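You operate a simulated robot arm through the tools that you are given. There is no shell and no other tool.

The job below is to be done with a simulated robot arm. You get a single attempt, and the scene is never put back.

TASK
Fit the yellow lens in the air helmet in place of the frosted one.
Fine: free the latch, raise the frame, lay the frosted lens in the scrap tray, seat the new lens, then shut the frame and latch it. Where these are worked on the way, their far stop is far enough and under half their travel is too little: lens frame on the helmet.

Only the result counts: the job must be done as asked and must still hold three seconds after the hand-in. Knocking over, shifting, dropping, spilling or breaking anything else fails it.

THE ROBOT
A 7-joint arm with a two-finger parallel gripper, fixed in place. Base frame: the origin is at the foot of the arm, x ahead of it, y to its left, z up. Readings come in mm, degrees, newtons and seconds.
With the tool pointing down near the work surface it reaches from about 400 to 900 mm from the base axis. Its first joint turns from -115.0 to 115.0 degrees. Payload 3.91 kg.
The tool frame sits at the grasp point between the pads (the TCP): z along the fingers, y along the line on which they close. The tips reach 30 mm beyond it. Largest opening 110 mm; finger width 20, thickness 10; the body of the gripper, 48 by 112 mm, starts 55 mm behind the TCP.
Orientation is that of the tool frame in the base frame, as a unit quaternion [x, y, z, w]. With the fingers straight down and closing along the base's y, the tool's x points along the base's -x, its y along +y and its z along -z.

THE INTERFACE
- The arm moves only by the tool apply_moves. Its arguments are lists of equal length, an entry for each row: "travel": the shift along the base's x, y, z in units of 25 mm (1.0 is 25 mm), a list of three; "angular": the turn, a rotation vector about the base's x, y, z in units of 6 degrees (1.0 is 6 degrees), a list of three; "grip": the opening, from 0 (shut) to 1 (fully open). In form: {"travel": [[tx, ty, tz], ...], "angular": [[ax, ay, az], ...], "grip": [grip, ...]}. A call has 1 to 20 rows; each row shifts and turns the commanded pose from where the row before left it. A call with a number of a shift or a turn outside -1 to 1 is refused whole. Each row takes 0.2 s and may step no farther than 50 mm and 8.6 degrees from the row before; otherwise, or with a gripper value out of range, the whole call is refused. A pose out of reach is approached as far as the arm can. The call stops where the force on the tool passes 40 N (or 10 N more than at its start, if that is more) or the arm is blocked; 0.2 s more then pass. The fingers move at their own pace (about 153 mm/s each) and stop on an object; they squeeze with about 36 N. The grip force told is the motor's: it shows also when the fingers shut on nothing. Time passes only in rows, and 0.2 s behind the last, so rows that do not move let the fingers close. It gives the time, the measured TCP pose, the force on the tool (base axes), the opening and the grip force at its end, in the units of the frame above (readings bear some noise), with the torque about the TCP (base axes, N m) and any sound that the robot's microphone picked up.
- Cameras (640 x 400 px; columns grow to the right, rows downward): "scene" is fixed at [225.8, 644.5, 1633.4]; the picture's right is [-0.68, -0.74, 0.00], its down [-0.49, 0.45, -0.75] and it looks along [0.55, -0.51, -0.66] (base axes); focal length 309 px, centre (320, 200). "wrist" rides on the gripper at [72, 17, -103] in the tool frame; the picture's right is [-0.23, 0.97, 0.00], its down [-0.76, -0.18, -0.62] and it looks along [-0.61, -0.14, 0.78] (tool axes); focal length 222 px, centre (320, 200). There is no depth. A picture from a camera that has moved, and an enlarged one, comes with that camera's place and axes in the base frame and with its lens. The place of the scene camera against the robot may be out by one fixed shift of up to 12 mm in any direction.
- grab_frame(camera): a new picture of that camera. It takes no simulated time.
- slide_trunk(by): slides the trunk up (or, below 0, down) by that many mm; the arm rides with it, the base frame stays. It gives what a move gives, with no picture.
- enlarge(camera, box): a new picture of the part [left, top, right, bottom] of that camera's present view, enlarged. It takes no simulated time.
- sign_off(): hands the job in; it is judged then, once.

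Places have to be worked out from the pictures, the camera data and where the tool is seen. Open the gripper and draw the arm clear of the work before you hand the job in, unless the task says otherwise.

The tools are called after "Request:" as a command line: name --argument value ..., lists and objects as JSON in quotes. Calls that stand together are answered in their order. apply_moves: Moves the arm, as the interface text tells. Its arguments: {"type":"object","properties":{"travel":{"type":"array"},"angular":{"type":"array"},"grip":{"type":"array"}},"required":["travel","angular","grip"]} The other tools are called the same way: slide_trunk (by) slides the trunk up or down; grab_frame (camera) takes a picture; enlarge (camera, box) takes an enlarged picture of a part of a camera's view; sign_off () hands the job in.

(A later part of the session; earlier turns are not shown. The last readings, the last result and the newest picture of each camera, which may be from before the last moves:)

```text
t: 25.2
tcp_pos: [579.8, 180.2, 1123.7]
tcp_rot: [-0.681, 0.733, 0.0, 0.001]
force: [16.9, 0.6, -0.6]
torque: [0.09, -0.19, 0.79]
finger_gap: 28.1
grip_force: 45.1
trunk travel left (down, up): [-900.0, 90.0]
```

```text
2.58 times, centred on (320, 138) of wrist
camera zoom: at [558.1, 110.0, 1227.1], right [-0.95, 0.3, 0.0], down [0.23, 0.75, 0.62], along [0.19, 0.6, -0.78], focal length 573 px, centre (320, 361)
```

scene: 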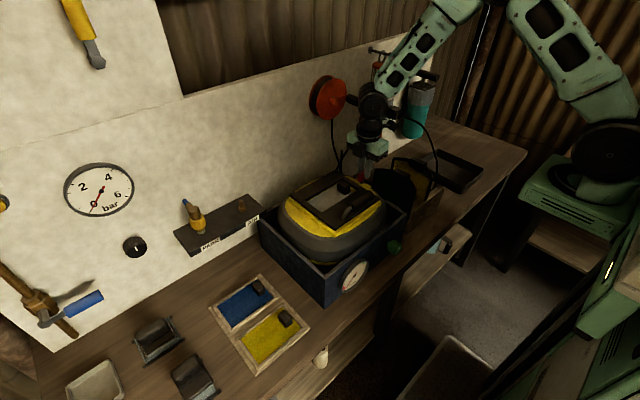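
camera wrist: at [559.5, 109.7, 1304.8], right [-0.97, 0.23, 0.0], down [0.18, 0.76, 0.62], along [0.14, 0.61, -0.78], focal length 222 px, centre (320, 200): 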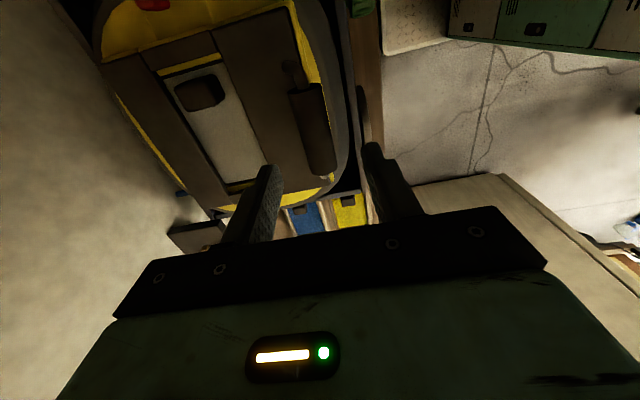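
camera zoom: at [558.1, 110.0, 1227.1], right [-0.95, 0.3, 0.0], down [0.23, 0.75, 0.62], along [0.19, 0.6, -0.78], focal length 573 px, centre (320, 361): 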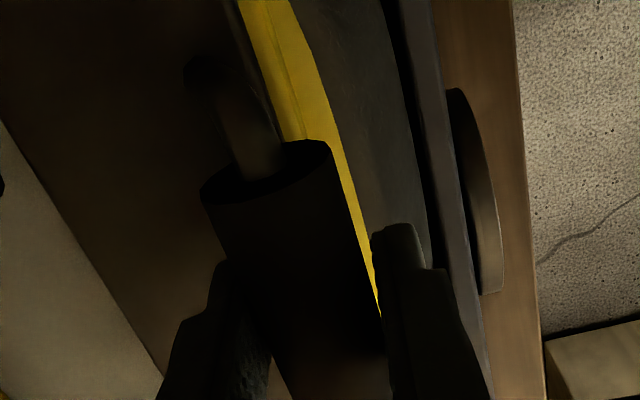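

The bar is held (28.1 mm). I'll ease the load (+2 mm x, small yaw back) and try a small lift along the expected arc to see if the frame comes free.

Request:
apply_moves --travel '[[0.08, 0, 0], [0.07, 0, 0.25], [0.08, 0, 0.3]]' --angular '[[0, 0, 0.4], [0, 0, 0], [0, 0, 0]]' --grip '[0, 0, 0]'

Request:
enlarge --camera "scene" --box '[270, 130, 400, 230]'

```text
t: 26.0
tcp_pos: [583.7, 179.7, 1136.9]
tcp_rot: [-0.697, 0.717, 0.0, -0.002]
force: [5.4, -6.4, -5.5]
torque: [0.29, 0.78, 1.15]
finger_gap: 27.1
grip_force: 45.0
trunk travel left (down, up): [-900.0, 90.0]
```

```text
4.00 times, centred on (335, 180) of scene
camera zoom: at [225.8, 644.5, 1633.4], right [-0.68, -0.74, 0.0], down [-0.49, 0.45, -0.75], along [0.55, -0.51, -0.66], focal length 1236 px, centre (260, 280)
```

zoom: 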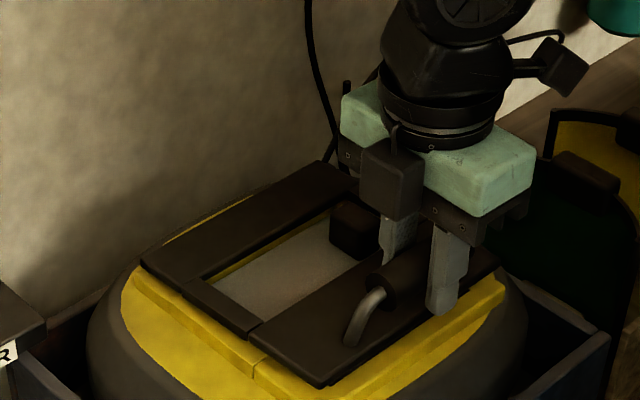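

The frame lifts freely at its near edge, so the latch is free and the hinge is on the wall side. I'll continue along the arc to about 20°.

Request:
apply_moves --travel '[[0.12, -0.01, 0.35], [0.17, -0.01, 0.35], [0.2, -0.02, 0.4], [0.22, -0.02, 0.38], [0.22, -0.02, 0.35]]' --angular '[[0, 0, 0.2], [0, 0, 0], [0, 0, 0], [0, 0, 0], [0, 0, 0]]' --grip '[0, 0, 0, 0, 0]'

Request:
enlarge --camera "scene" --box '[270, 130, 400, 230]'

```text
t: 27.2
tcp_pos: [606.0, 177.9, 1185.1]
tcp_rot: [-0.704, 0.71, 0.001, 0.0]
force: [-12.2, -3.1, 2.5]
torque: [0.03, 0.82, 0.46]
finger_gap: 26.7
grip_force: 45.4
trunk travel left (down, up): [-900.0, 90.0]
```

```text
4.00 times, centred on (335, 180) of scene
camera zoom: at [225.8, 644.5, 1633.4], right [-0.68, -0.74, 0.0], down [-0.49, 0.45, -0.75], along [0.55, -0.51, -0.66], focal length 1236 px, centre (260, 280)
```

zoom: 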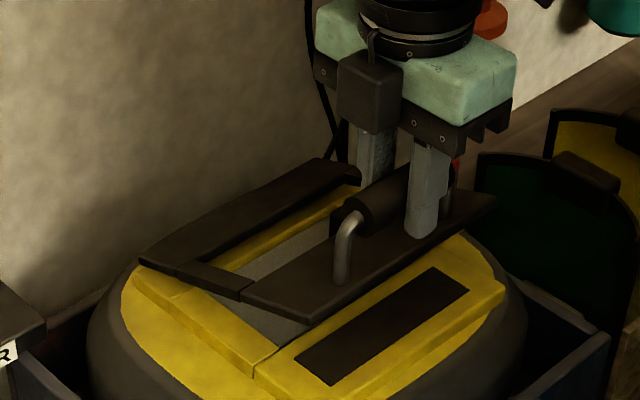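

The frame is at about 20° and the frosted lens below is coming into view. I'll continue the arc toward 40°.

Request:
apply_moves --travel '[[0.16, -0.02, 0.3], [0.25, -0.02, 0.3], [0.28, -0.02, 0.28], [0.3, -0.02, 0.27], [0.32, -0.02, 0.26], [0.34, -0.02, 0.24]]' --angular '[[0, 0, 0.1], [0, 0, 0], [0, 0, 0], [0, 0, 0], [0, 0, 0], [0, 0, 0]]' --grip '[0, 0, 0, 0, 0, 0]'

Request:
enlarge --camera "scene" --box '[270, 100, 420, 220]'

```text
t: 28.4
tcp_pos: [632.9, 180.3, 1219.7]
tcp_rot: [0.708, -0.706, -0.003, -0.001]
force: [-12.8, 1.9, 15.2]
torque: [-0.04, -0.07, -0.27]
finger_gap: 26.8
grip_force: 45.2
trunk travel left (down, up): [-900.0, 90.0]
stopped in row 5: the force on the tool passed its limit at 42 N (the readings are from after the stop); the commanded pose is now the measured one
```

```text
3.33 times, centred on (345, 160) of scene
camera zoom: at [225.8, 644.5, 1633.4], right [-0.68, -0.74, 0.0], down [-0.49, 0.45, -0.75], along [0.55, -0.51, -0.66], focal length 1030 px, centre (237, 333)
```

zoom: 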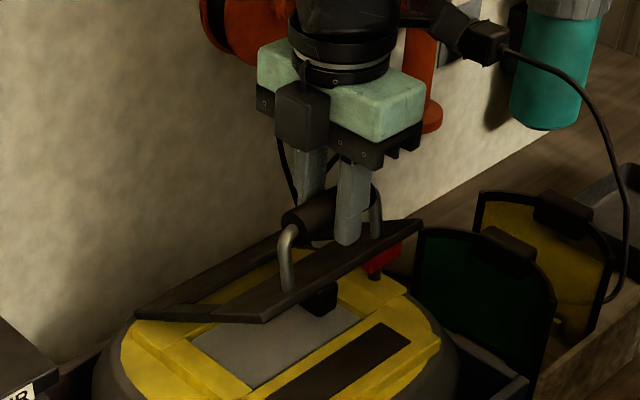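

The limit tripped because my arc was too flat; a circle through the readings puts the hinge near (788, 1071). I'll continue along that corrected arc.

Request:
apply_moves --travel '[[0.2, -0.01, 0.25], [0.22, -0.02, 0.22], [0.24, -0.02, 0.2], [0.25, -0.02, 0.19], [0.26, -0.02, 0.17]]' --angular '[[0, 0, 0], [0, 0, 0], [0, 0, 0], [0, 0, 0], [0, 0, 0]]' --grip '[0, 0, 0, 0, 0]'

Request:
enlarge --camera "scene" --box '[270, 100, 420, 220]'

```text
t: 29.6
tcp_pos: [663.3, 180.1, 1244.5]
tcp_rot: [0.709, -0.705, -0.002, -0.002]
force: [-13.7, 17.8, 14.8]
torque: [0.08, 0.96, -0.34]
finger_gap: 26.4
grip_force: 45.0
trunk travel left (down, up): [-900.0, 90.0]
```

```text
3.33 times, centred on (345, 160) of scene
camera zoom: at [225.8, 644.5, 1633.4], right [-0.68, -0.74, 0.0], down [-0.49, 0.45, -0.75], along [0.55, -0.51, -0.66], focal length 1030 px, centre (237, 333)
```

zoom: 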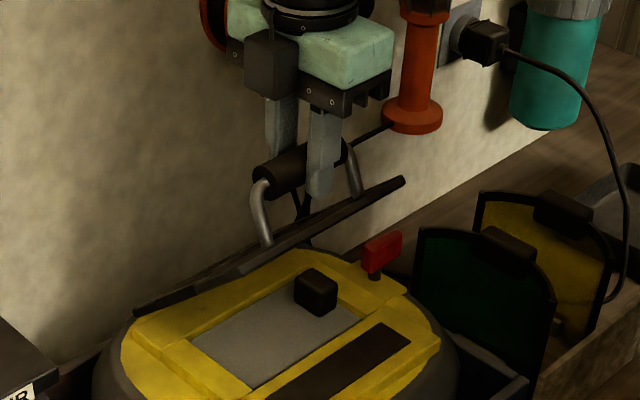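

About 40° open now. I'll correct slightly outward and +y, and continue toward 55°.

Request:
apply_moves --travel '[[0.15, 0.08, 0.22], [0.26, 0.0, 0.17], [0.27, 0, 0.15], [0.28, 0, 0.14], [0.29, 0, 0.12], [0.3, 0, 0.1]]' --angular '[[0, 0, 0], [0, 0, 0], [0, 0, 0], [0, 0, 0], [0, 0, 0], [0, 0, 0]]' --grip '[0, 0, 0, 0, 0, 0]'

Request:
enlarge --camera "scene" --box '[250, 80, 420, 220]'

```text
t: 31.0
tcp_pos: [703.4, 179.8, 1266.2]
tcp_rot: [0.708, -0.707, -0.001, 0.001]
force: [-2.5, 3.3, -8.7]
torque: [-0.46, 0.85, -0.17]
finger_gap: 26.6
grip_force: 44.9
trunk travel left (down, up): [-900.0, 90.0]
```

```text
2.86 times, centred on (335, 150) of scene
camera zoom: at [225.8, 644.5, 1633.4], right [-0.68, -0.74, 0.0], down [-0.49, 0.45, -0.75], along [0.55, -0.51, -0.66], focal length 883 px, centre (277, 343)
```

zoom: 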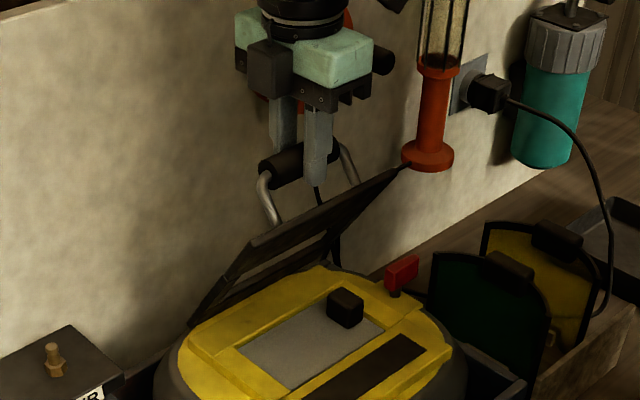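

Forces are small and the frame is about 52° open. I'll continue to about 65°, minding the reel and wall.

Request:
apply_moves --travel '[[0.29, 0, 0.12], [0.3, 0, 0.12], [0.3, 0, 0.11], [0.3, 0, 0.09], [0.3, 0, 0.08], [0.31, 0, 0.07]]' --angular '[[0, 0, 0], [0, 0, 0], [0, 0, 0], [0, 0, 0], [0, 0, 0], [0, 0, 0]]' --grip '[0, 0, 0, 0, 0, 0]'

Request:
enlarge --camera "scene" --box '[250, 80, 420, 220]'

```text
t: 32.4
tcp_pos: [749.3, 179.2, 1277.7]
tcp_rot: [0.708, -0.706, -0.003, 0.002]
force: [0.1, -1.6, -31.7]
torque: [-0.05, 0.49, -0.33]
finger_gap: 26.7
grip_force: 45.4
trunk travel left (down, up): [-900.0, 90.0]
```

```text
2.86 times, centred on (335, 150) of scene
camera zoom: at [225.8, 644.5, 1633.4], right [-0.68, -0.74, 0.0], down [-0.49, 0.45, -0.75], along [0.55, -0.51, -0.66], focal length 883 px, centre (277, 343)
```

zoom: 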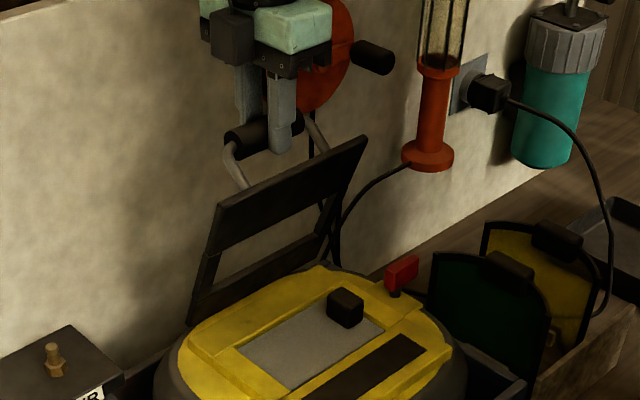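

The downward force says the arc is already peaking here; the refitted hinge is near (760, 1091) and the frame is at about 75°. I'll come down 4 mm and push on toward the stop.

Request:
apply_moves --travel '[[0.05, 0, -0.16], [0.25, 0, 0.0], [0.3, 0, 0.0], [0.3, 0, -0.02]]' --angular '[[0, 0, 0], [0, 0, 0], [0, 0, 0], [0, 0, 0]]' --grip '[0, 0, 0, 0]'

Request:
enlarge --camera "scene" --box '[250, 80, 420, 220]'

```text
t: 33.4
tcp_pos: [769.9, 178.7, 1279.1]
tcp_rot: [0.708, -0.706, -0.001, -0.004]
force: [-3.7, -3.5, 14.7]
torque: [0.02, 0.63, -0.26]
finger_gap: 26.5
grip_force: 45.0
trunk travel left (down, up): [-900.0, 90.0]
```

```text
2.86 times, centred on (335, 150) of scene
camera zoom: at [225.8, 644.5, 1633.4], right [-0.68, -0.74, 0.0], down [-0.49, 0.45, -0.75], along [0.55, -0.51, -0.66], focal length 883 px, centre (277, 343)
```

zoom: 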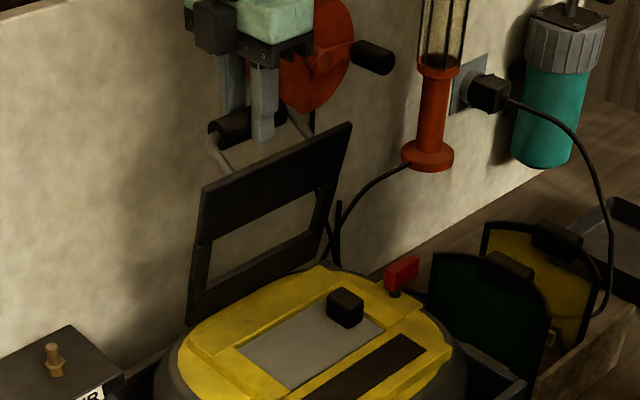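

About 80° now. I'll continue carefully in +x with a slight rise.

Request:
apply_moves --travel '[[0.25, 0, 0.06], [0.28, 0, 0.0], [0.28, 0, 0.0]]' --angular '[[0, 0, 0], [0, 0, 0], [0, 0, 0]]' --grip '[0, 0, 0]'

Request:
enlarge --camera "scene" --box '[250, 60, 420, 220]'

Request:
grab_frame --camera "wrist"

```text
t: 34.2
tcp_pos: [788.8, 179.3, 1277.0]
tcp_rot: [0.708, -0.706, 0.0, -0.001]
force: [-2.9, 0.4, 6.5]
torque: [0.01, 0.71, -0.39]
finger_gap: 26.7
grip_force: 45.2
trunk travel left (down, up): [-900.0, 90.0]
```

```text
2.50 times, centred on (335, 140) of scene
camera zoom: at [225.8, 644.5, 1633.4], right [-0.68, -0.74, 0.0], down [-0.49, 0.45, -0.75], along [0.55, -0.51, -0.66], focal length 772 px, centre (282, 350)
```

zoom: 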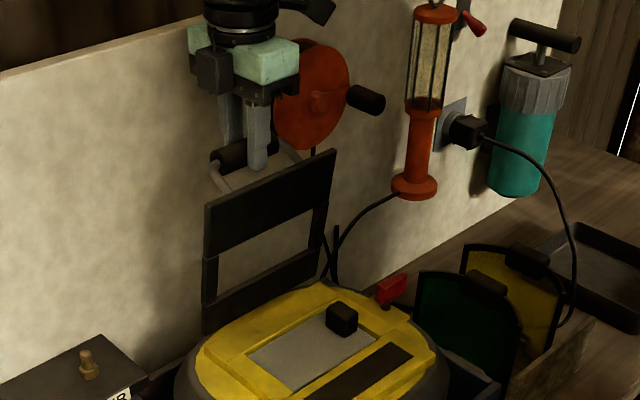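

```text
taken
camera wrist: at [773.1, 107.5, 1378.8], right [-0.97, 0.22, 0.0], down [0.18, 0.76, 0.63], along [0.14, 0.61, -0.78], focal length 222 px, centre (320, 200)
```

wrist: 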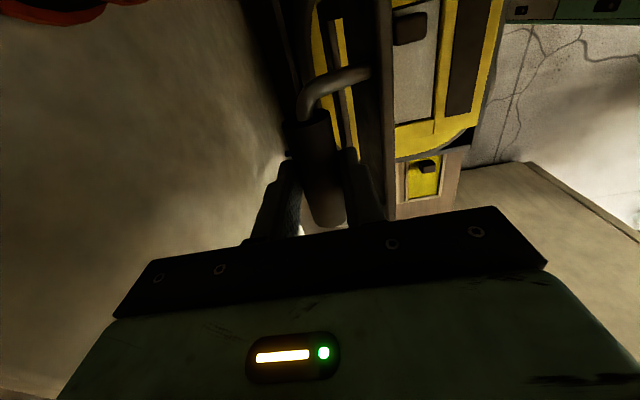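

The frame looks near vertical now. I'll push a bit further to find its stop.

Request:
apply_moves --travel '[[0.24, 0, -0.02], [0.24, 0, -0.04], [0.24, 0, -0.06]]' --angular '[[0, 0, 0], [0, 0, 0], [0, 0, 0]]' --grip '[0, 0, 0]'

Request:
enlarge --camera "scene" --box '[250, 60, 420, 220]'

```text
t: 35.0
tcp_pos: [809.2, 179.0, 1274.1]
tcp_rot: [0.709, -0.705, -0.002, -0.001]
force: [-4.3, 3.5, 0.3]
torque: [-0.04, 0.85, -0.4]
finger_gap: 26.5
grip_force: 44.8
trunk travel left (down, up): [-900.0, 90.0]
```

```text
2.50 times, centred on (335, 140) of scene
camera zoom: at [225.8, 644.5, 1633.4], right [-0.68, -0.74, 0.0], down [-0.49, 0.45, -0.75], along [0.55, -0.51, -0.66], focal length 772 px, centre (282, 350)
```

zoom: 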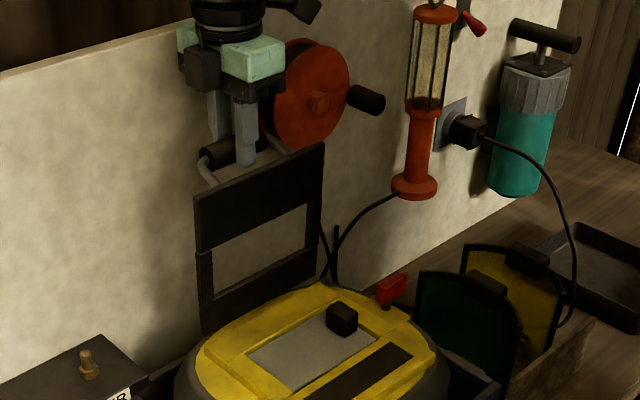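

Still free. I'll continue a little more.

Request:
apply_moves --travel '[[0.24, 0, -0.07], [0.24, 0, -0.09], [0.22, 0, -0.1]]' --angular '[[0, 0, 0], [0, 0, 0], [0, 0, 0]]' --grip '[0, 0, 0]'

Request:
enlarge --camera "scene" --box '[250, 60, 420, 220]'

Request:
grab_frame --camera "wrist"

```text
t: 35.8
tcp_pos: [827.3, 178.8, 1269.6]
tcp_rot: [0.709, -0.705, -0.001, -0.002]
force: [-1.6, 5.4, 7.3]
torque: [-0.08, 0.72, -0.2]
finger_gap: 26.8
grip_force: 45.3
trunk travel left (down, up): [-900.0, 90.0]
```

```text
2.50 times, centred on (335, 140) of scene
camera zoom: at [225.8, 644.5, 1633.4], right [-0.68, -0.74, 0.0], down [-0.49, 0.45, -0.75], along [0.55, -0.51, -0.66], focal length 772 px, centre (282, 350)
```

zoom: 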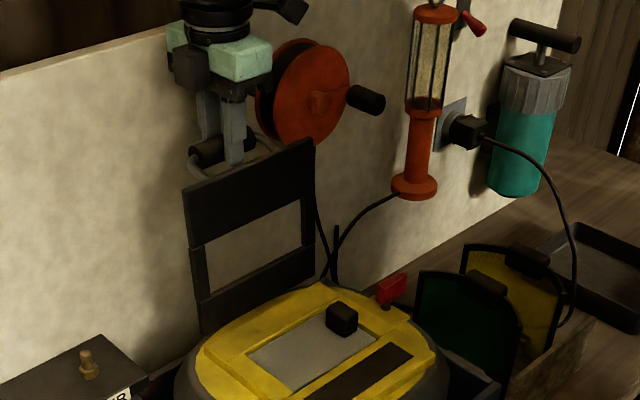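

```text
taken
camera wrist: at [810.5, 107.3, 1370.3], right [-0.97, 0.22, 0.0], down [0.17, 0.76, 0.63], along [0.14, 0.61, -0.78], focal length 222 px, centre (320, 200)
```

wrist: 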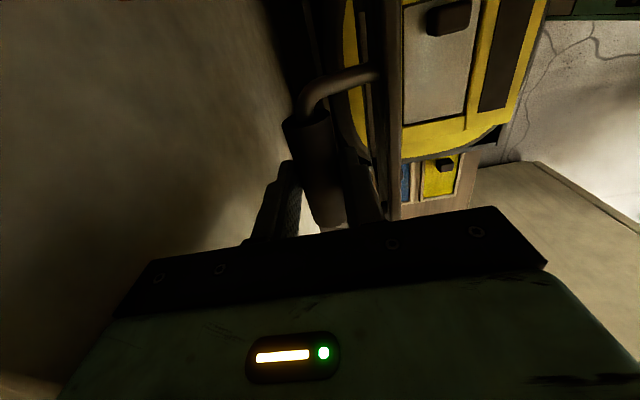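

Past vertical and no stop yet. I'll continue in small steps.

Request:
apply_moves --travel '[[0.2, 0, -0.08], [0.2, 0, -0.09], [0.2, 0, -0.1]]' --angular '[[0, 0, 0], [0, 0, 0], [0, 0, 0]]' --grip '[0, 0, 0]'

Request:
enlarge --camera "scene" --box '[250, 60, 420, 220]'

```text
t: 36.5
tcp_pos: [832.4, 180.2, 1266.3]
tcp_rot: [-0.707, 0.707, 0.003, -0.002]
force: [-31.6, -10.2, 6.4]
torque: [0.44, -3.06, -1.64]
finger_gap: 26.4
grip_force: 44.9
trunk travel left (down, up): [-900.0, 90.0]
stopped in row 3: the force on the tool passed its limit at 48 N (the readings are from after the stop); the commanded pose is now the measured one
```

```text
2.50 times, centred on (335, 140) of scene
camera zoom: at [225.8, 644.5, 1633.4], right [-0.68, -0.74, 0.0], down [-0.49, 0.45, -0.75], along [0.55, -0.51, -0.66], focal length 772 px, centre (282, 350)
```

zoom: 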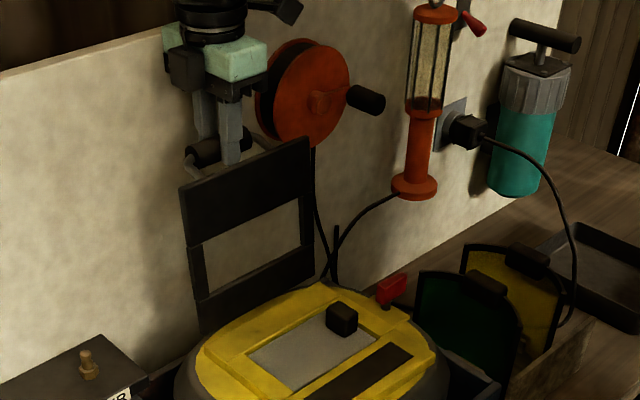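

A side force of −31 N with a torque of −3 N m suggests the gripper body touched the wall, while the frame is past vertical. I'll back off 6 mm, open a little and rise straight up.

Request:
apply_moves --travel '[[-0.24, 0, 0.0], [0, 0, 0], [0, 0, 0], [0, 0, 0.6], [0, 0, 1], [0, 0, 1]]' --angular '[[0, 0, 0], [0, 0, 0], [0, 0, 0], [0, 0, 0], [0, 0, 0], [0, 0, 0]]' --grip '[0, 0.38, 0.38, 0.38, 0.38, 0.38]'

Request:
enlarge --camera "scene" --box '[250, 40, 420, 220]'

```text
t: 37.9
tcp_pos: [832.1, 179.8, 1328.4]
tcp_rot: [0.708, -0.706, -0.002, 0.001]
force: [0.4, 0.4, 0.4]
torque: [0.0, 0.0, 0.0]
finger_gap: 41.8
grip_force: 0.1
trunk travel left (down, up): [-900.0, 90.0]
```

```text
2.22 times, centred on (335, 130) of scene
camera zoom: at [225.8, 644.5, 1633.4], right [-0.68, -0.74, 0.0], down [-0.49, 0.45, -0.75], along [0.55, -0.51, -0.66], focal length 687 px, centre (287, 356)
```

zoom: 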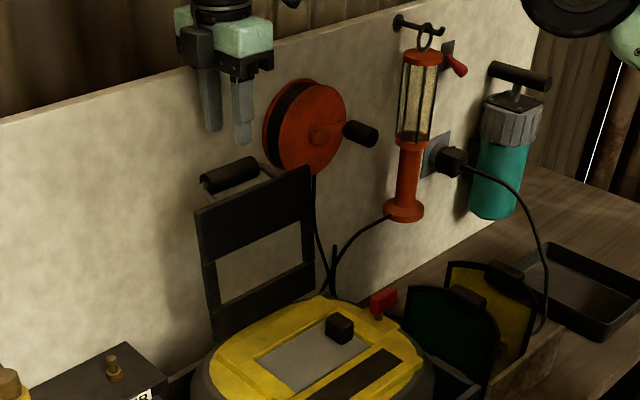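

The frame stands open past vertical by itself. Now I'll withdraw toward the robot, turn the gripper back, and look at the exposed frosted lens.

Request:
apply_moves --travel '[[-0.8, 0, 0.3], [-1, 0, 0], [-1, 0, 0], [-1, 0, 0], [-0.4, 0, -0.25], [-0.4, 0, -0.25], [-0.4, 0, -0.25], [-0.4, 0, -0.25], [-0.4, 0, -0.25], [-0.4, 0, -0.25], [-0.4, 0, -0.25], [-0.4, 0, -0.25], [-0.4, 0, -0.25], [-0.4, 0, -0.25], [-0.4, 0, -0.25], [-0.4, 0, -0.25], [-0.4, 0, -0.25], [-0.4, 0, -0.25], [-0.4, 0, -0.25]]' --angular '[[0, 0, 0], [0, 0, 0], [0, 0, 0], [0, 0, 0], [0, 0, -1], [0, 0, -1], [0, 0, -1], [0, 0, -1], [0, 0, -1], [0, 0, -1], [0, 0, -1], [0, 0, -1], [0, 0, -1], [0, 0, -1], [0, 0, -1], [0, 0, -1], [0, 0, -1], [0, 0, -1], [0, 0, -1]]' --grip '[0.38, 0.38, 0.38, 0.38, 0.38, 0.5, 0.6, 0.7, 0.8, 0.9, 1, 1, 1, 1, 1, 1, 1, 1, 1]'

Request:
grab_frame --camera "wrist"

Request:
enlarge --camera "wrist" --box '[210, 60, 430, 210]'

Request:
enlarge --camera "scene" --box '[250, 110, 420, 260]'

```text
t: 41.9
tcp_pos: [586.5, 180.1, 1242.3]
tcp_rot: [0.0, 1.0, 0.002, 0.001]
force: [0.2, 0.2, 0.8]
torque: [-0.03, -0.02, -0.03]
finger_gap: 109.9
grip_force: 0.0
trunk travel left (down, up): [-900.0, 90.0]
```

```text
taken
camera wrist: at [514.2, 197.6, 1344.2], right [0.23, 0.97, 0.01], down [0.76, -0.18, 0.62], along [0.61, -0.14, -0.78], focal length 222 px, centre (320, 200)
```

wrist: 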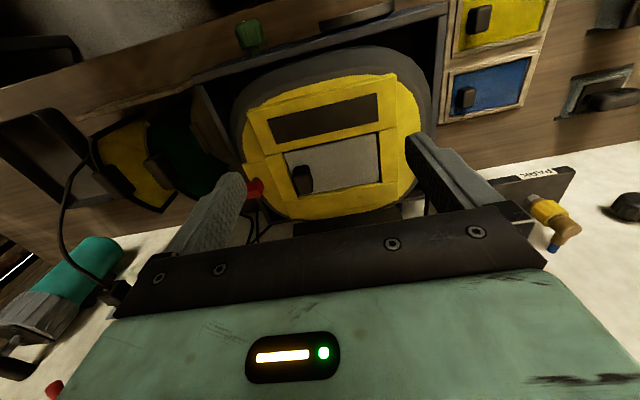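

```text
2.67 times, centred on (320, 135) of wrist
camera zoom: at [514.2, 197.6, 1344.2], right [0.23, 0.97, 0.01], down [0.76, -0.18, 0.62], along [0.61, -0.14, -0.78], focal length 592 px, centre (320, 373)
```

zoom: 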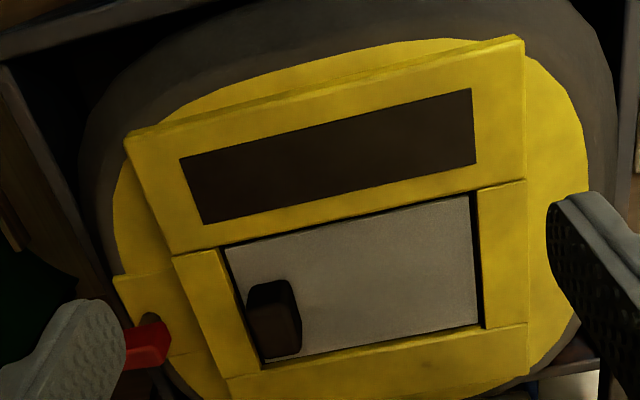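

```text
2.67 times, centred on (335, 185) of scene
camera zoom: at [225.8, 644.5, 1633.4], right [-0.68, -0.74, 0.0], down [-0.49, 0.45, -0.75], along [0.55, -0.51, -0.66], focal length 824 px, centre (280, 240)
```

zoom: 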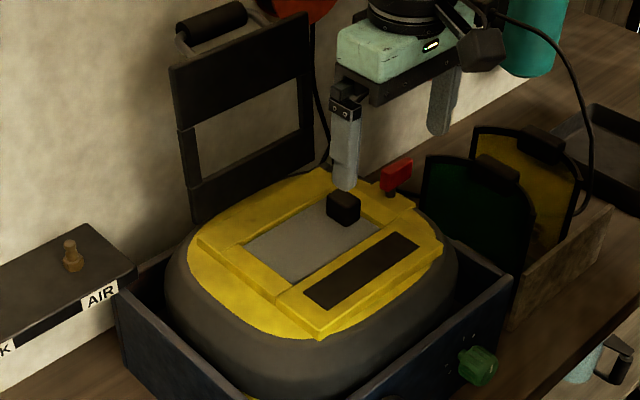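

The exposed frosted lens is about 120 × 76 mm, centred near (675, 181), with its tab near (675, 137). I'll move above the tab for a closer fix.

Request:
apply_moves --travel '[[0.7, -0.34, -0.5], [0.7, -0.34, -0.5], [0.7, -0.34, -0.6], [0.7, -0.34, -0.7], [0.74, -0.36, -0.7]]' --angular '[[0, 0, 0], [0, 0, 0], [0, 0, 0], [0, 0, 0], [0, 0, 0]]' --grip '[0.5, 0.5, 0.5, 0.5, 0.5]'

Request:
enlarge --camera "wrist" --box '[210, 60, 430, 210]'

Request:
enlarge --camera "scene" --box '[250, 110, 420, 260]'

```text
t: 43.1
tcp_pos: [676.2, 138.1, 1168.9]
tcp_rot: [-0.001, 1.0, 0.002, 0.001]
force: [0.2, 0.0, -0.2]
torque: [0.0, -0.03, -0.04]
finger_gap: 55.1
grip_force: 0.1
trunk travel left (down, up): [-900.0, 90.0]
```

```text
2.67 times, centred on (320, 135) of wrist
camera zoom: at [603.4, 155.4, 1270.4], right [0.22, 0.97, 0.01], down [0.76, -0.18, 0.62], along [0.61, -0.14, -0.78], focal length 592 px, centre (320, 373)
```

zoom: 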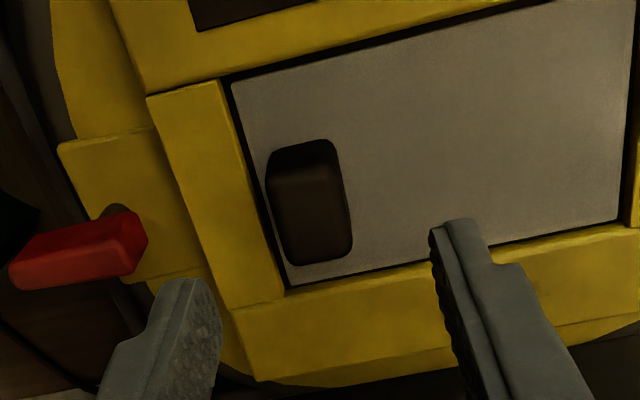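

```text
2.67 times, centred on (335, 185) of scene
camera zoom: at [225.8, 644.5, 1633.4], right [-0.68, -0.74, 0.0], down [-0.49, 0.45, -0.75], along [0.55, -0.51, -0.66], focal length 824 px, centre (280, 240)
```

zoom: 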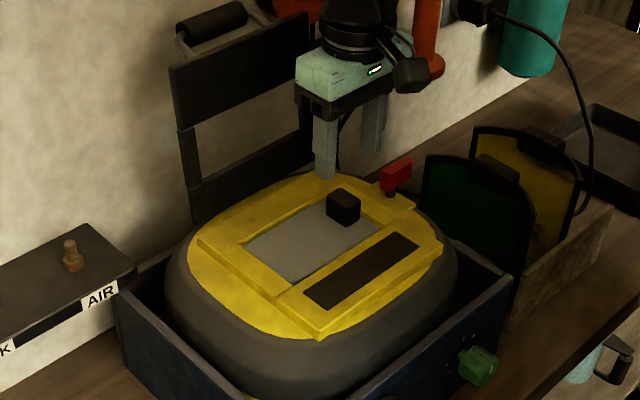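

The tab spans about x 664–693, y 125–145, with its top near z 1093 and the lens near z 1066. I'll descend over it with a 42 mm gap to tips at about 1079.

Request:
apply_moves --travel '[[0.09, -0.12, -0.6], [0, 0, -0.8], [0, 0, -0.6], [0, 0, -0.4]]' --angular '[[0, 0, 0], [0, 0, 0], [0, 0, 0], [0, 0, 0]]' --grip '[0.38, 0.38, 0.38, 0.38]'

Request:
enlarge --camera "wrist" --box '[210, 60, 430, 210]'

Request:
enlarge --camera "scene" --box '[290, 130, 400, 230]'

```text
t: 44.1
tcp_pos: [676.2, 134.5, 1108.5]
tcp_rot: [-0.001, 1.0, 0.003, 0.001]
force: [-0.1, 0.1, 0.0]
torque: [-0.06, 0.02, -0.02]
finger_gap: 41.7
grip_force: 0.0
trunk travel left (down, up): [-900.0, 90.0]
```

```text
2.67 times, centred on (320, 135) of wrist
camera zoom: at [603.2, 152.0, 1209.6], right [0.22, 0.97, 0.0], down [0.76, -0.18, 0.62], along [0.61, -0.14, -0.78], focal length 592 px, centre (320, 373)
```

zoom: 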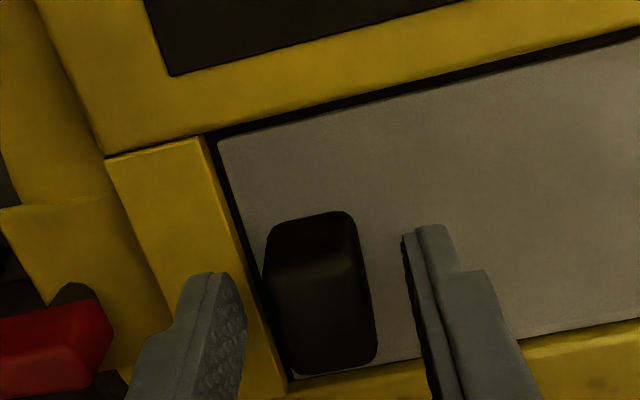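

```text
4.00 times, centred on (345, 180) of scene
camera zoom: at [225.8, 644.5, 1633.4], right [-0.68, -0.74, 0.0], down [-0.49, 0.45, -0.75], along [0.55, -0.51, -0.66], focal length 1236 px, centre (220, 280)
```

zoom: 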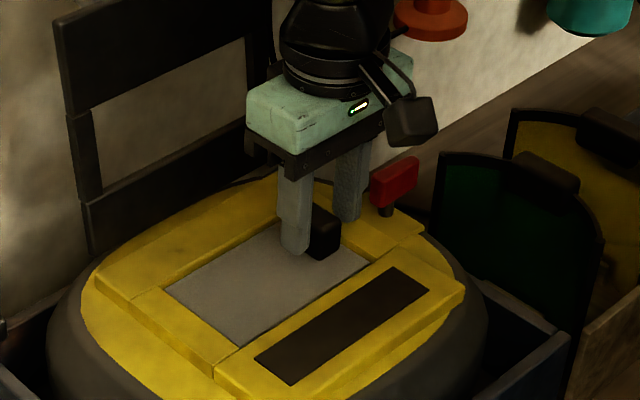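

The tab is centred between the fingers. I'll close on it.

Request:
apply_moves --travel '[[0, 0, 0], [0, 0, 0], [0, 0, 0]]' --angular '[[0, 0, 0], [0, 0, 0], [0, 0, 0]]' --grip '[0.1, 0.0, 0.0]'

Request:
enlarge --camera "wrist" --box '[210, 60, 430, 210]'

```text
t: 44.9
tcp_pos: [675.3, 135.4, 1107.5]
tcp_rot: [-0.001, 1.0, 0.003, 0.0]
force: [-0.1, 1.0, -0.3]
torque: [-0.04, 0.01, 0.02]
finger_gap: 22.8
grip_force: 35.9
trunk travel left (down, up): [-900.0, 90.0]
```

```text
2.67 times, centred on (320, 135) of wrist
camera zoom: at [603.3, 152.2, 1209.9], right [0.22, 0.97, 0.01], down [0.76, -0.18, 0.62], along [0.61, -0.14, -0.78], focal length 592 px, centre (320, 373)
```

zoom: 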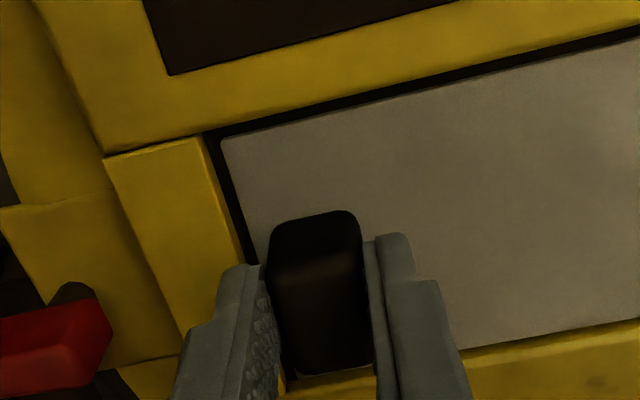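

The tab is held (22.8 mm). With the lens seated the TCP is at (675.3, 135.4, 1107.5), which I'll use as the reference for the new lens. I'll lift straight up.

Request:
apply_moves --travel '[[0, 0, 0.3], [0, 0, 0.5], [0, 0, 0.8], [0, 0, 1], [0, 0, 1], [0, 0, 1]]' --angular '[[0, 0, 0], [0, 0, 0], [0, 0, 0], [0, 0, 0], [0, 0, 0], [0, 0, 0]]' --grip '[0, 0, 0, 0, 0, 0]'

Request:
grab_frame --camera "wrist"

Request:
grab_frame --camera "scene"

```text
t: 46.3
tcp_pos: [679.7, 134.4, 1219.7]
tcp_rot: [-0.002, 1.0, 0.002, 0.001]
force: [0.4, 0.5, -0.8]
torque: [0.01, 0.0, 0.01]
finger_gap: 23.1
grip_force: 36.4
trunk travel left (down, up): [-900.0, 90.0]
```

```text
taken
camera wrist: at [606.3, 152.5, 1321.8], right [0.22, 0.97, 0.01], down [0.76, -0.18, 0.62], along [0.61, -0.14, -0.78], focal length 222 px, centre (320, 200)
```

wrist: 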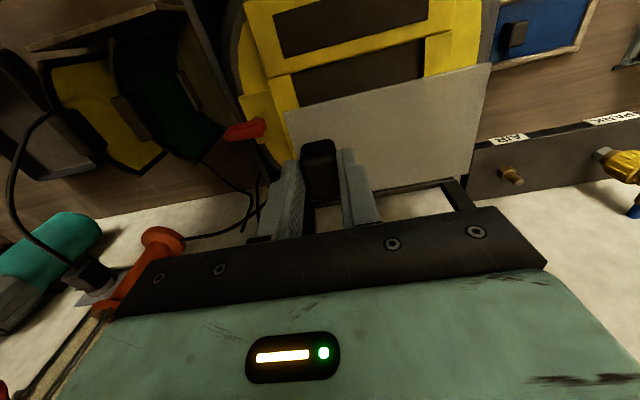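

```text
taken
```

scene: 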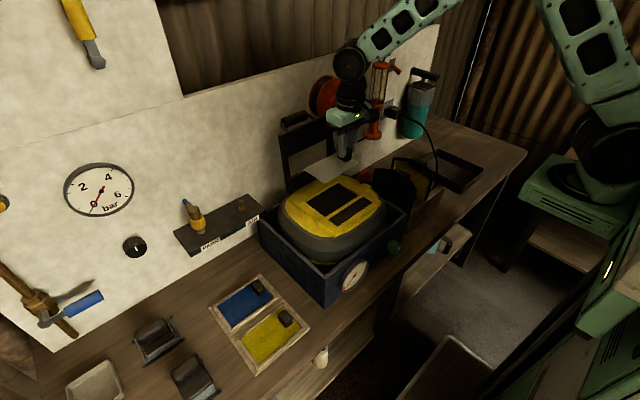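

The frosted lens is out and hangs level. I'll carry it high toward the black tray on the −y side, stopping short to look at the tray.

Request:
apply_moves --travel '[[-0.3, 0, 0.8], [-0.5, -0.3, 0.8], [-0.5, -0.8, 0.6], [-0.4, -0.9, 0.3], [-0.3, -0.9, 0], [-0.3, -0.9, 0], [-0.3, -0.9, 0], [-0.3, -0.9, 0], [-0.3, -0.9, 0], [-0.3, -0.9, 0], [-0.3, -0.9, 0], [-0.3, -0.9, 0], [-0.3, -0.9, 0], [-0.3, -0.9, 0], [-0.3, -0.9, 0], [-0.3, -0.9, 0]]' --angular '[[0, 0, 0], [0, 0, 0], [0, 0, 0], [0, 0, 0], [0, 0, 0], [0, 0, 0], [0, 0, 0], [0, 0, 0], [0, 0, 0], [0, 0, 0], [0, 0, 0], [0, 0, 0], [0, 0, 0], [0, 0, 0], [0, 0, 0], [0, 0, 0]]' --grip '[0, 0, 0, 0, 0, 0, 0, 0, 0, 0, 0, 0, 0, 0, 0, 0]'

Request:
grab_frame --camera "wrist"

Request:
grab_frame --camera "scene"

```text
t: 49.7
tcp_pos: [543.7, -184.1, 1287.4]
tcp_rot: [-0.002, 1.0, 0.002, 0.001]
force: [-0.2, 1.2, -0.5]
torque: [-0.02, -0.02, 0.01]
finger_gap: 23.0
grip_force: 35.6
trunk travel left (down, up): [-900.0, 90.0]
```

```text
taken
camera wrist: at [471.0, -166.9, 1388.6], right [0.22, 0.97, 0.01], down [0.76, -0.18, 0.62], along [0.61, -0.14, -0.78], focal length 222 px, centre (320, 200)
```

wrist: 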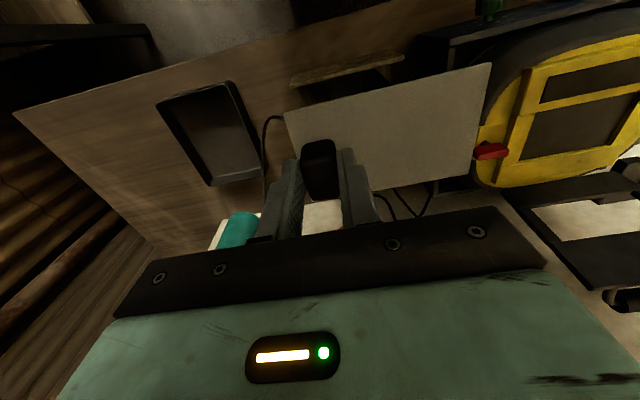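

```text
taken
```

scene: 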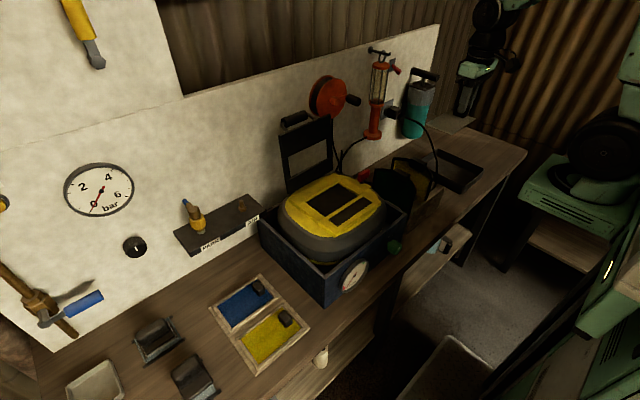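

The black tray measures about x 512–715, y −505 to −345. I'll turn the gripper +90° so the lens lies along the tray's long side while moving above it, keeping the camera away from the cable.

Request:
apply_moves --travel '[[0.283, -0.651, -0.05], [0.283, -0.651, -0.05], [0.283, -0.651, -0.05], [0.283, -0.651, -0.05], [0.283, -0.651, -0.05], [0.283, -0.651, -0.05], [0.283, -0.651, -0.05], [0.283, -0.651, -0.05], [0.283, -0.651, -0.05], [0.283, -0.651, -0.05], [0.283, -0.651, -0.05], [0.283, -0.651, -0.05], [0.283, -0.651, -0.05], [0.283, -0.651, -0.05], [0.283, -0.651, -0.05]]' --angular '[[0, 0, 1], [0, 0, 1], [0, 0, 1], [0, 0, 1], [0, 0, 1], [0, 0, 1], [0, 0, 1], [0, 0, 1], [0, 0, 1], [0, 0, 1], [0, 0, 1], [0, 0, 1], [0, 0, 1], [0, 0, 1], [0, 0, 1]]' --grip '[0, 0, 0, 0, 0, 0, 0, 0, 0, 0, 0, 0, 0, 0, 0]'

Request:
grab_frame --camera "wrist"

Request:
grab_frame --camera "scene"

```text
t: 52.9
tcp_pos: [650.3, -430.7, 1268.2]
tcp_rot: [0.709, -0.706, -0.003, 0.001]
force: [-0.3, 0.1, -0.2]
torque: [-0.06, -0.03, 0.01]
finger_gap: 22.9
grip_force: 36.2
trunk travel left (down, up): [-900.0, 90.0]
```

```text
taken
camera wrist: at [634.3, -501.7, 1369.6], right [-0.97, 0.22, 0.01], down [0.18, 0.76, 0.62], along [0.14, 0.61, -0.78], focal length 222 px, centre (320, 200)
```

wrist: 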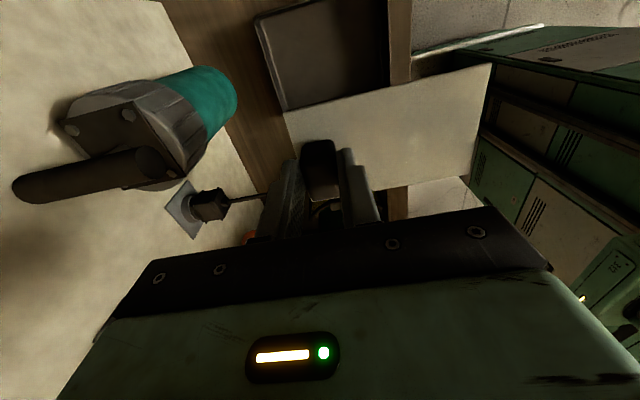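

```text
taken
```

scene: 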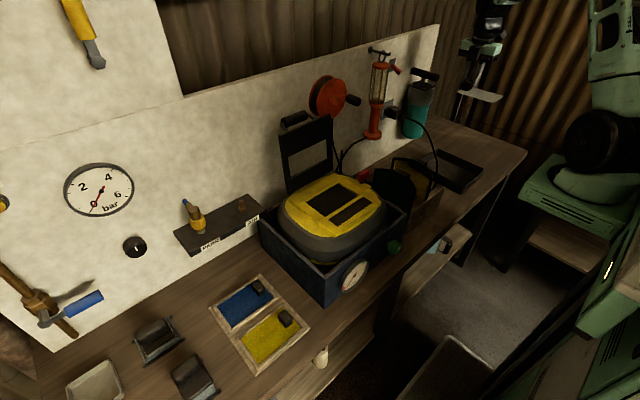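

The refined tray corners give a rim near z 895 and a centre near (626, −449). The torch handle reaches x≈768 at z 1225, so I'll keep TCP x at 655 and descend in stages.

Request:
apply_moves --travel '[[0.2, -0.72, -0.6], [0, 0, -1], [0, 0, -1], [0, 0, -1], [0, 0, -1], [0, 0, -1], [0, 0, -1], [0, 0, -1], [0, 0, -1], [0, 0, -1]]' --angular '[[0, 0, 0], [0, 0, 0], [0, 0, 0], [0, 0, 0], [0, 0, 0], [0, 0, 0], [0, 0, 0], [0, 0, 0], [0, 0, 0], [0, 0, 0]]' --grip '[0, 0, 0, 0, 0, 0, 0, 0, 0, 0]'

Request:
grab_frame --camera "wrist"

Request:
enlarge --camera "scene" --box '[380, 90, 540, 220]'

```text
t: 55.1
tcp_pos: [656.0, -448.3, 1027.0]
tcp_rot: [0.708, -0.706, -0.003, 0.001]
force: [-0.3, 0.7, -0.8]
torque: [-0.01, -0.02, 0.01]
finger_gap: 22.8
grip_force: 35.8
trunk travel left (down, up): [-900.0, 90.0]
```

```text
taken
camera wrist: at [639.5, -519.8, 1129.0], right [-0.97, 0.23, 0.0], down [0.18, 0.76, 0.62], along [0.14, 0.61, -0.78], focal length 222 px, centre (320, 200)
```

wrist: 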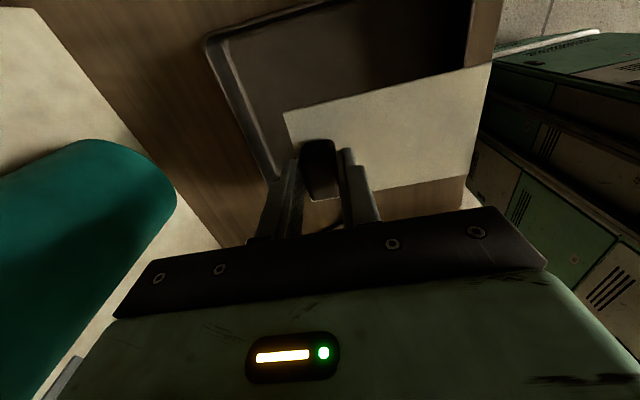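

```text
3.08 times, centred on (460, 155) of scene
camera zoom: at [225.8, 644.5, 1633.4], right [-0.68, -0.74, 0.0], down [-0.49, 0.45, -0.75], along [0.55, -0.51, -0.66], focal length 951 px, centre (-111, 338)
```

zoom: 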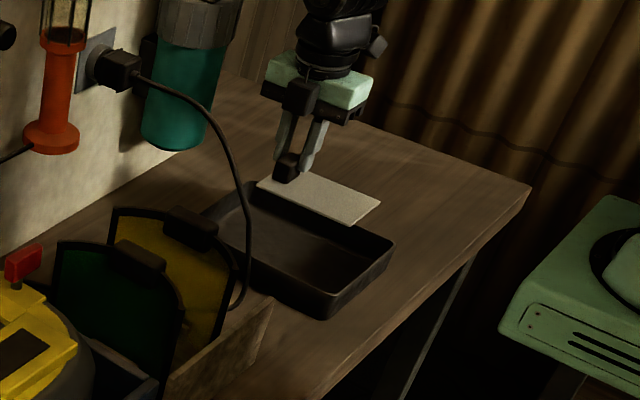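

The lens is over the tray's middle. I'll descend further to about TCP z 940 and check.

Request:
apply_moves --travel '[[0, 0, -1], [0, 0, -1], [0, 0, -0.9], [0, 0, -0.6]]' --angular '[[0, 0, 0], [0, 0, 0], [0, 0, 0], [0, 0, 0]]' --grip '[0, 0, 0, 0]'

Request:
grab_frame --camera "wrist"

Request:
enlarge --camera "scene" --box '[400, 110, 520, 210]'

```text
t: 56.1
tcp_pos: [657.3, -446.7, 939.5]
tcp_rot: [0.709, -0.706, -0.002, 0.001]
force: [-0.9, -0.2, 0.3]
torque: [-0.02, -0.02, -0.02]
finger_gap: 22.7
grip_force: 36.2
trunk travel left (down, up): [-900.0, 90.0]
```

```text
taken
camera wrist: at [640.9, -519.0, 1040.7], right [-0.97, 0.22, 0.0], down [0.18, 0.76, 0.62], along [0.14, 0.61, -0.78], focal length 222 px, centre (320, 200)
```

wrist: 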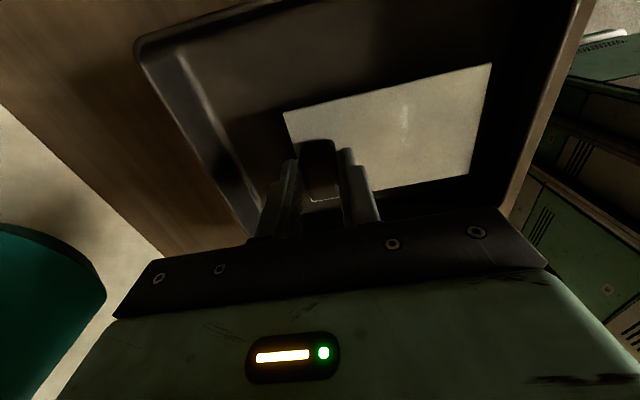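

```text
4.00 times, centred on (460, 160) of scene
camera zoom: at [225.8, 644.5, 1633.4], right [-0.68, -0.74, 0.0], down [-0.49, 0.45, -0.75], along [0.55, -0.51, -0.66], focal length 1236 px, centre (-240, 360)
```

zoom: 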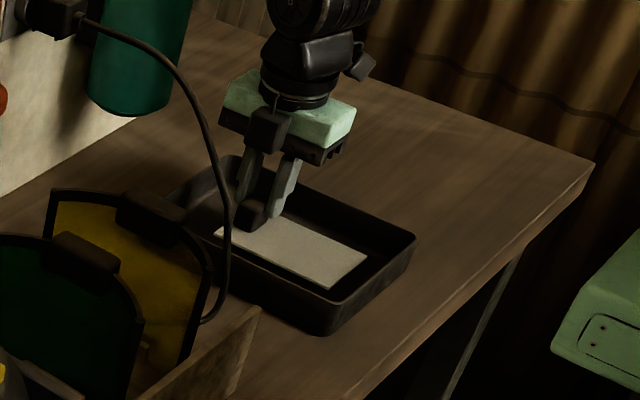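

The lens is inside the tray outline. I'll lower slowly until light contact with the floor.

Request:
apply_moves --travel '[[0, 0, -0.2], [0, 0, -0.2], [0, 0, -0.2], [0, 0, -0.16]]' --angular '[[0, 0, 0], [0, 0, 0], [0, 0, 0], [0, 0, 0]]' --grip '[0, 0, 0, 0]'

```text
t: 57.1
tcp_pos: [656.9, -447.9, 920.3]
tcp_rot: [0.708, -0.706, -0.002, 0.0]
force: [0.0, 0.0, -0.4]
torque: [0.0, 0.01, 0.04]
finger_gap: 23.2
grip_force: 35.6
trunk travel left (down, up): [-900.0, 90.0]
```

No contact yet at 920; I'll go on in 3 mm steps.

Request:
apply_moves --travel '[[0, 0, -0.12], [0, 0, -0.12], [0, 0, -0.1]]' --angular '[[0, 0, 0], [0, 0, 0], [0, 0, 0]]' --grip '[0, 0, 0]'

Request:
enlarge --camera "wrist" --box '[120, 0, 600, 260]'

```text
t: 57.9
tcp_pos: [656.7, -449.1, 914.5]
tcp_rot: [0.708, -0.706, -0.001, 0.0]
force: [-1.7, 2.4, 24.5]
torque: [0.46, 0.23, -0.03]
finger_gap: 22.8
grip_force: 36.3
trunk travel left (down, up): [-900.0, 90.0]
```

```text
1.33 times, centred on (360, 130) of wrist
camera zoom: at [640.2, -519.6, 1016.7], right [-0.97, 0.22, 0.0], down [0.18, 0.76, 0.62], along [0.14, 0.61, -0.78], focal length 296 px, centre (267, 293)
```

zoom: 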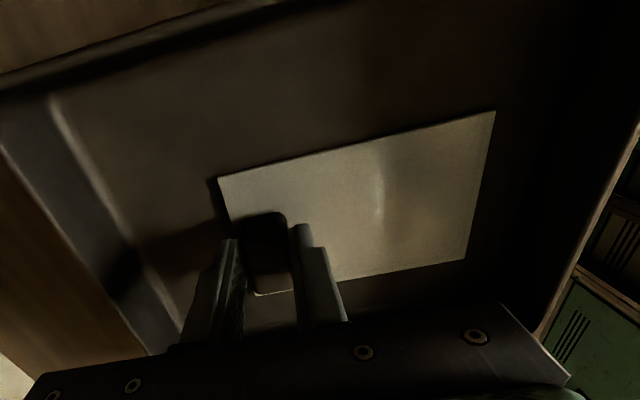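

Contact at about z 915 with 24 N. I'll ease up 2 mm, release, and rise.

Request:
apply_moves --travel '[[0, 0, 0.08], [0, 0, 0], [0, 0, 0], [0, 0, 0.4], [0, 0, 1], [0, 0, 1], [0, 0, 1], [0, 0, 1]]' --angular '[[0, 0, 0], [0, 0, 0], [0, 0, 0], [0, 0, 0], [0, 0, 0], [0, 0, 0], [0, 0, 0], [0, 0, 0]]' --grip '[0, 0.38, 0.38, 0.38, 0.38, 0.38, 0.38, 0.38]'

Request:
grab_frame --camera "wrist"

Request:
enlarge --camera "scene" --box '[400, 110, 520, 210]'

```text
t: 59.7
tcp_pos: [655.7, -450.2, 1024.5]
tcp_rot: [0.708, -0.706, -0.002, 0.001]
force: [-0.7, 0.2, -0.1]
torque: [0.01, 0.01, -0.02]
finger_gap: 41.8
grip_force: 0.0
trunk travel left (down, up): [-900.0, 90.0]
```

```text
taken
camera wrist: at [638.7, -521.0, 1126.6], right [-0.97, 0.22, 0.01], down [0.18, 0.76, 0.62], along [0.14, 0.61, -0.78], focal length 222 px, centre (320, 200)
```

wrist: 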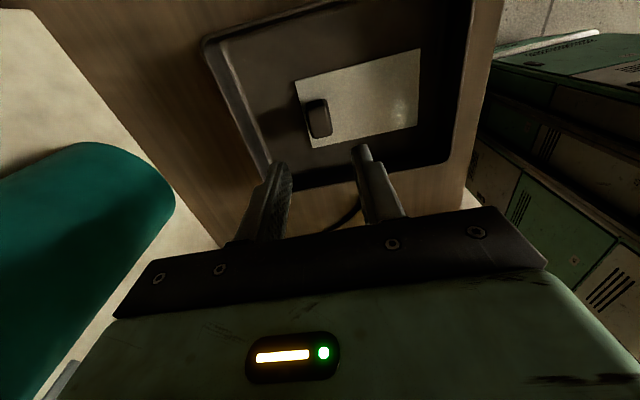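

```text
4.00 times, centred on (460, 160) of scene
camera zoom: at [225.8, 644.5, 1633.4], right [-0.68, -0.74, 0.0], down [-0.49, 0.45, -0.75], along [0.55, -0.51, -0.66], focal length 1236 px, centre (-240, 360)
```

zoom: 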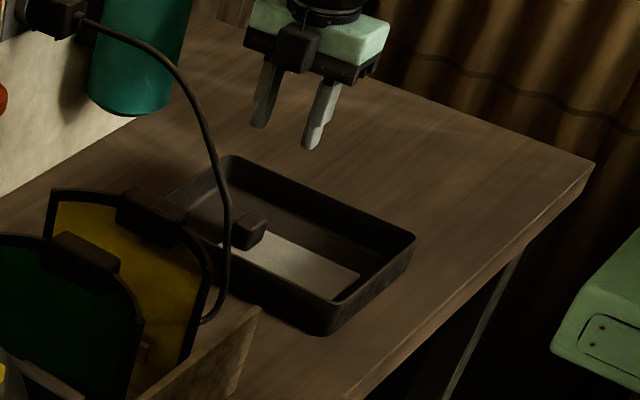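

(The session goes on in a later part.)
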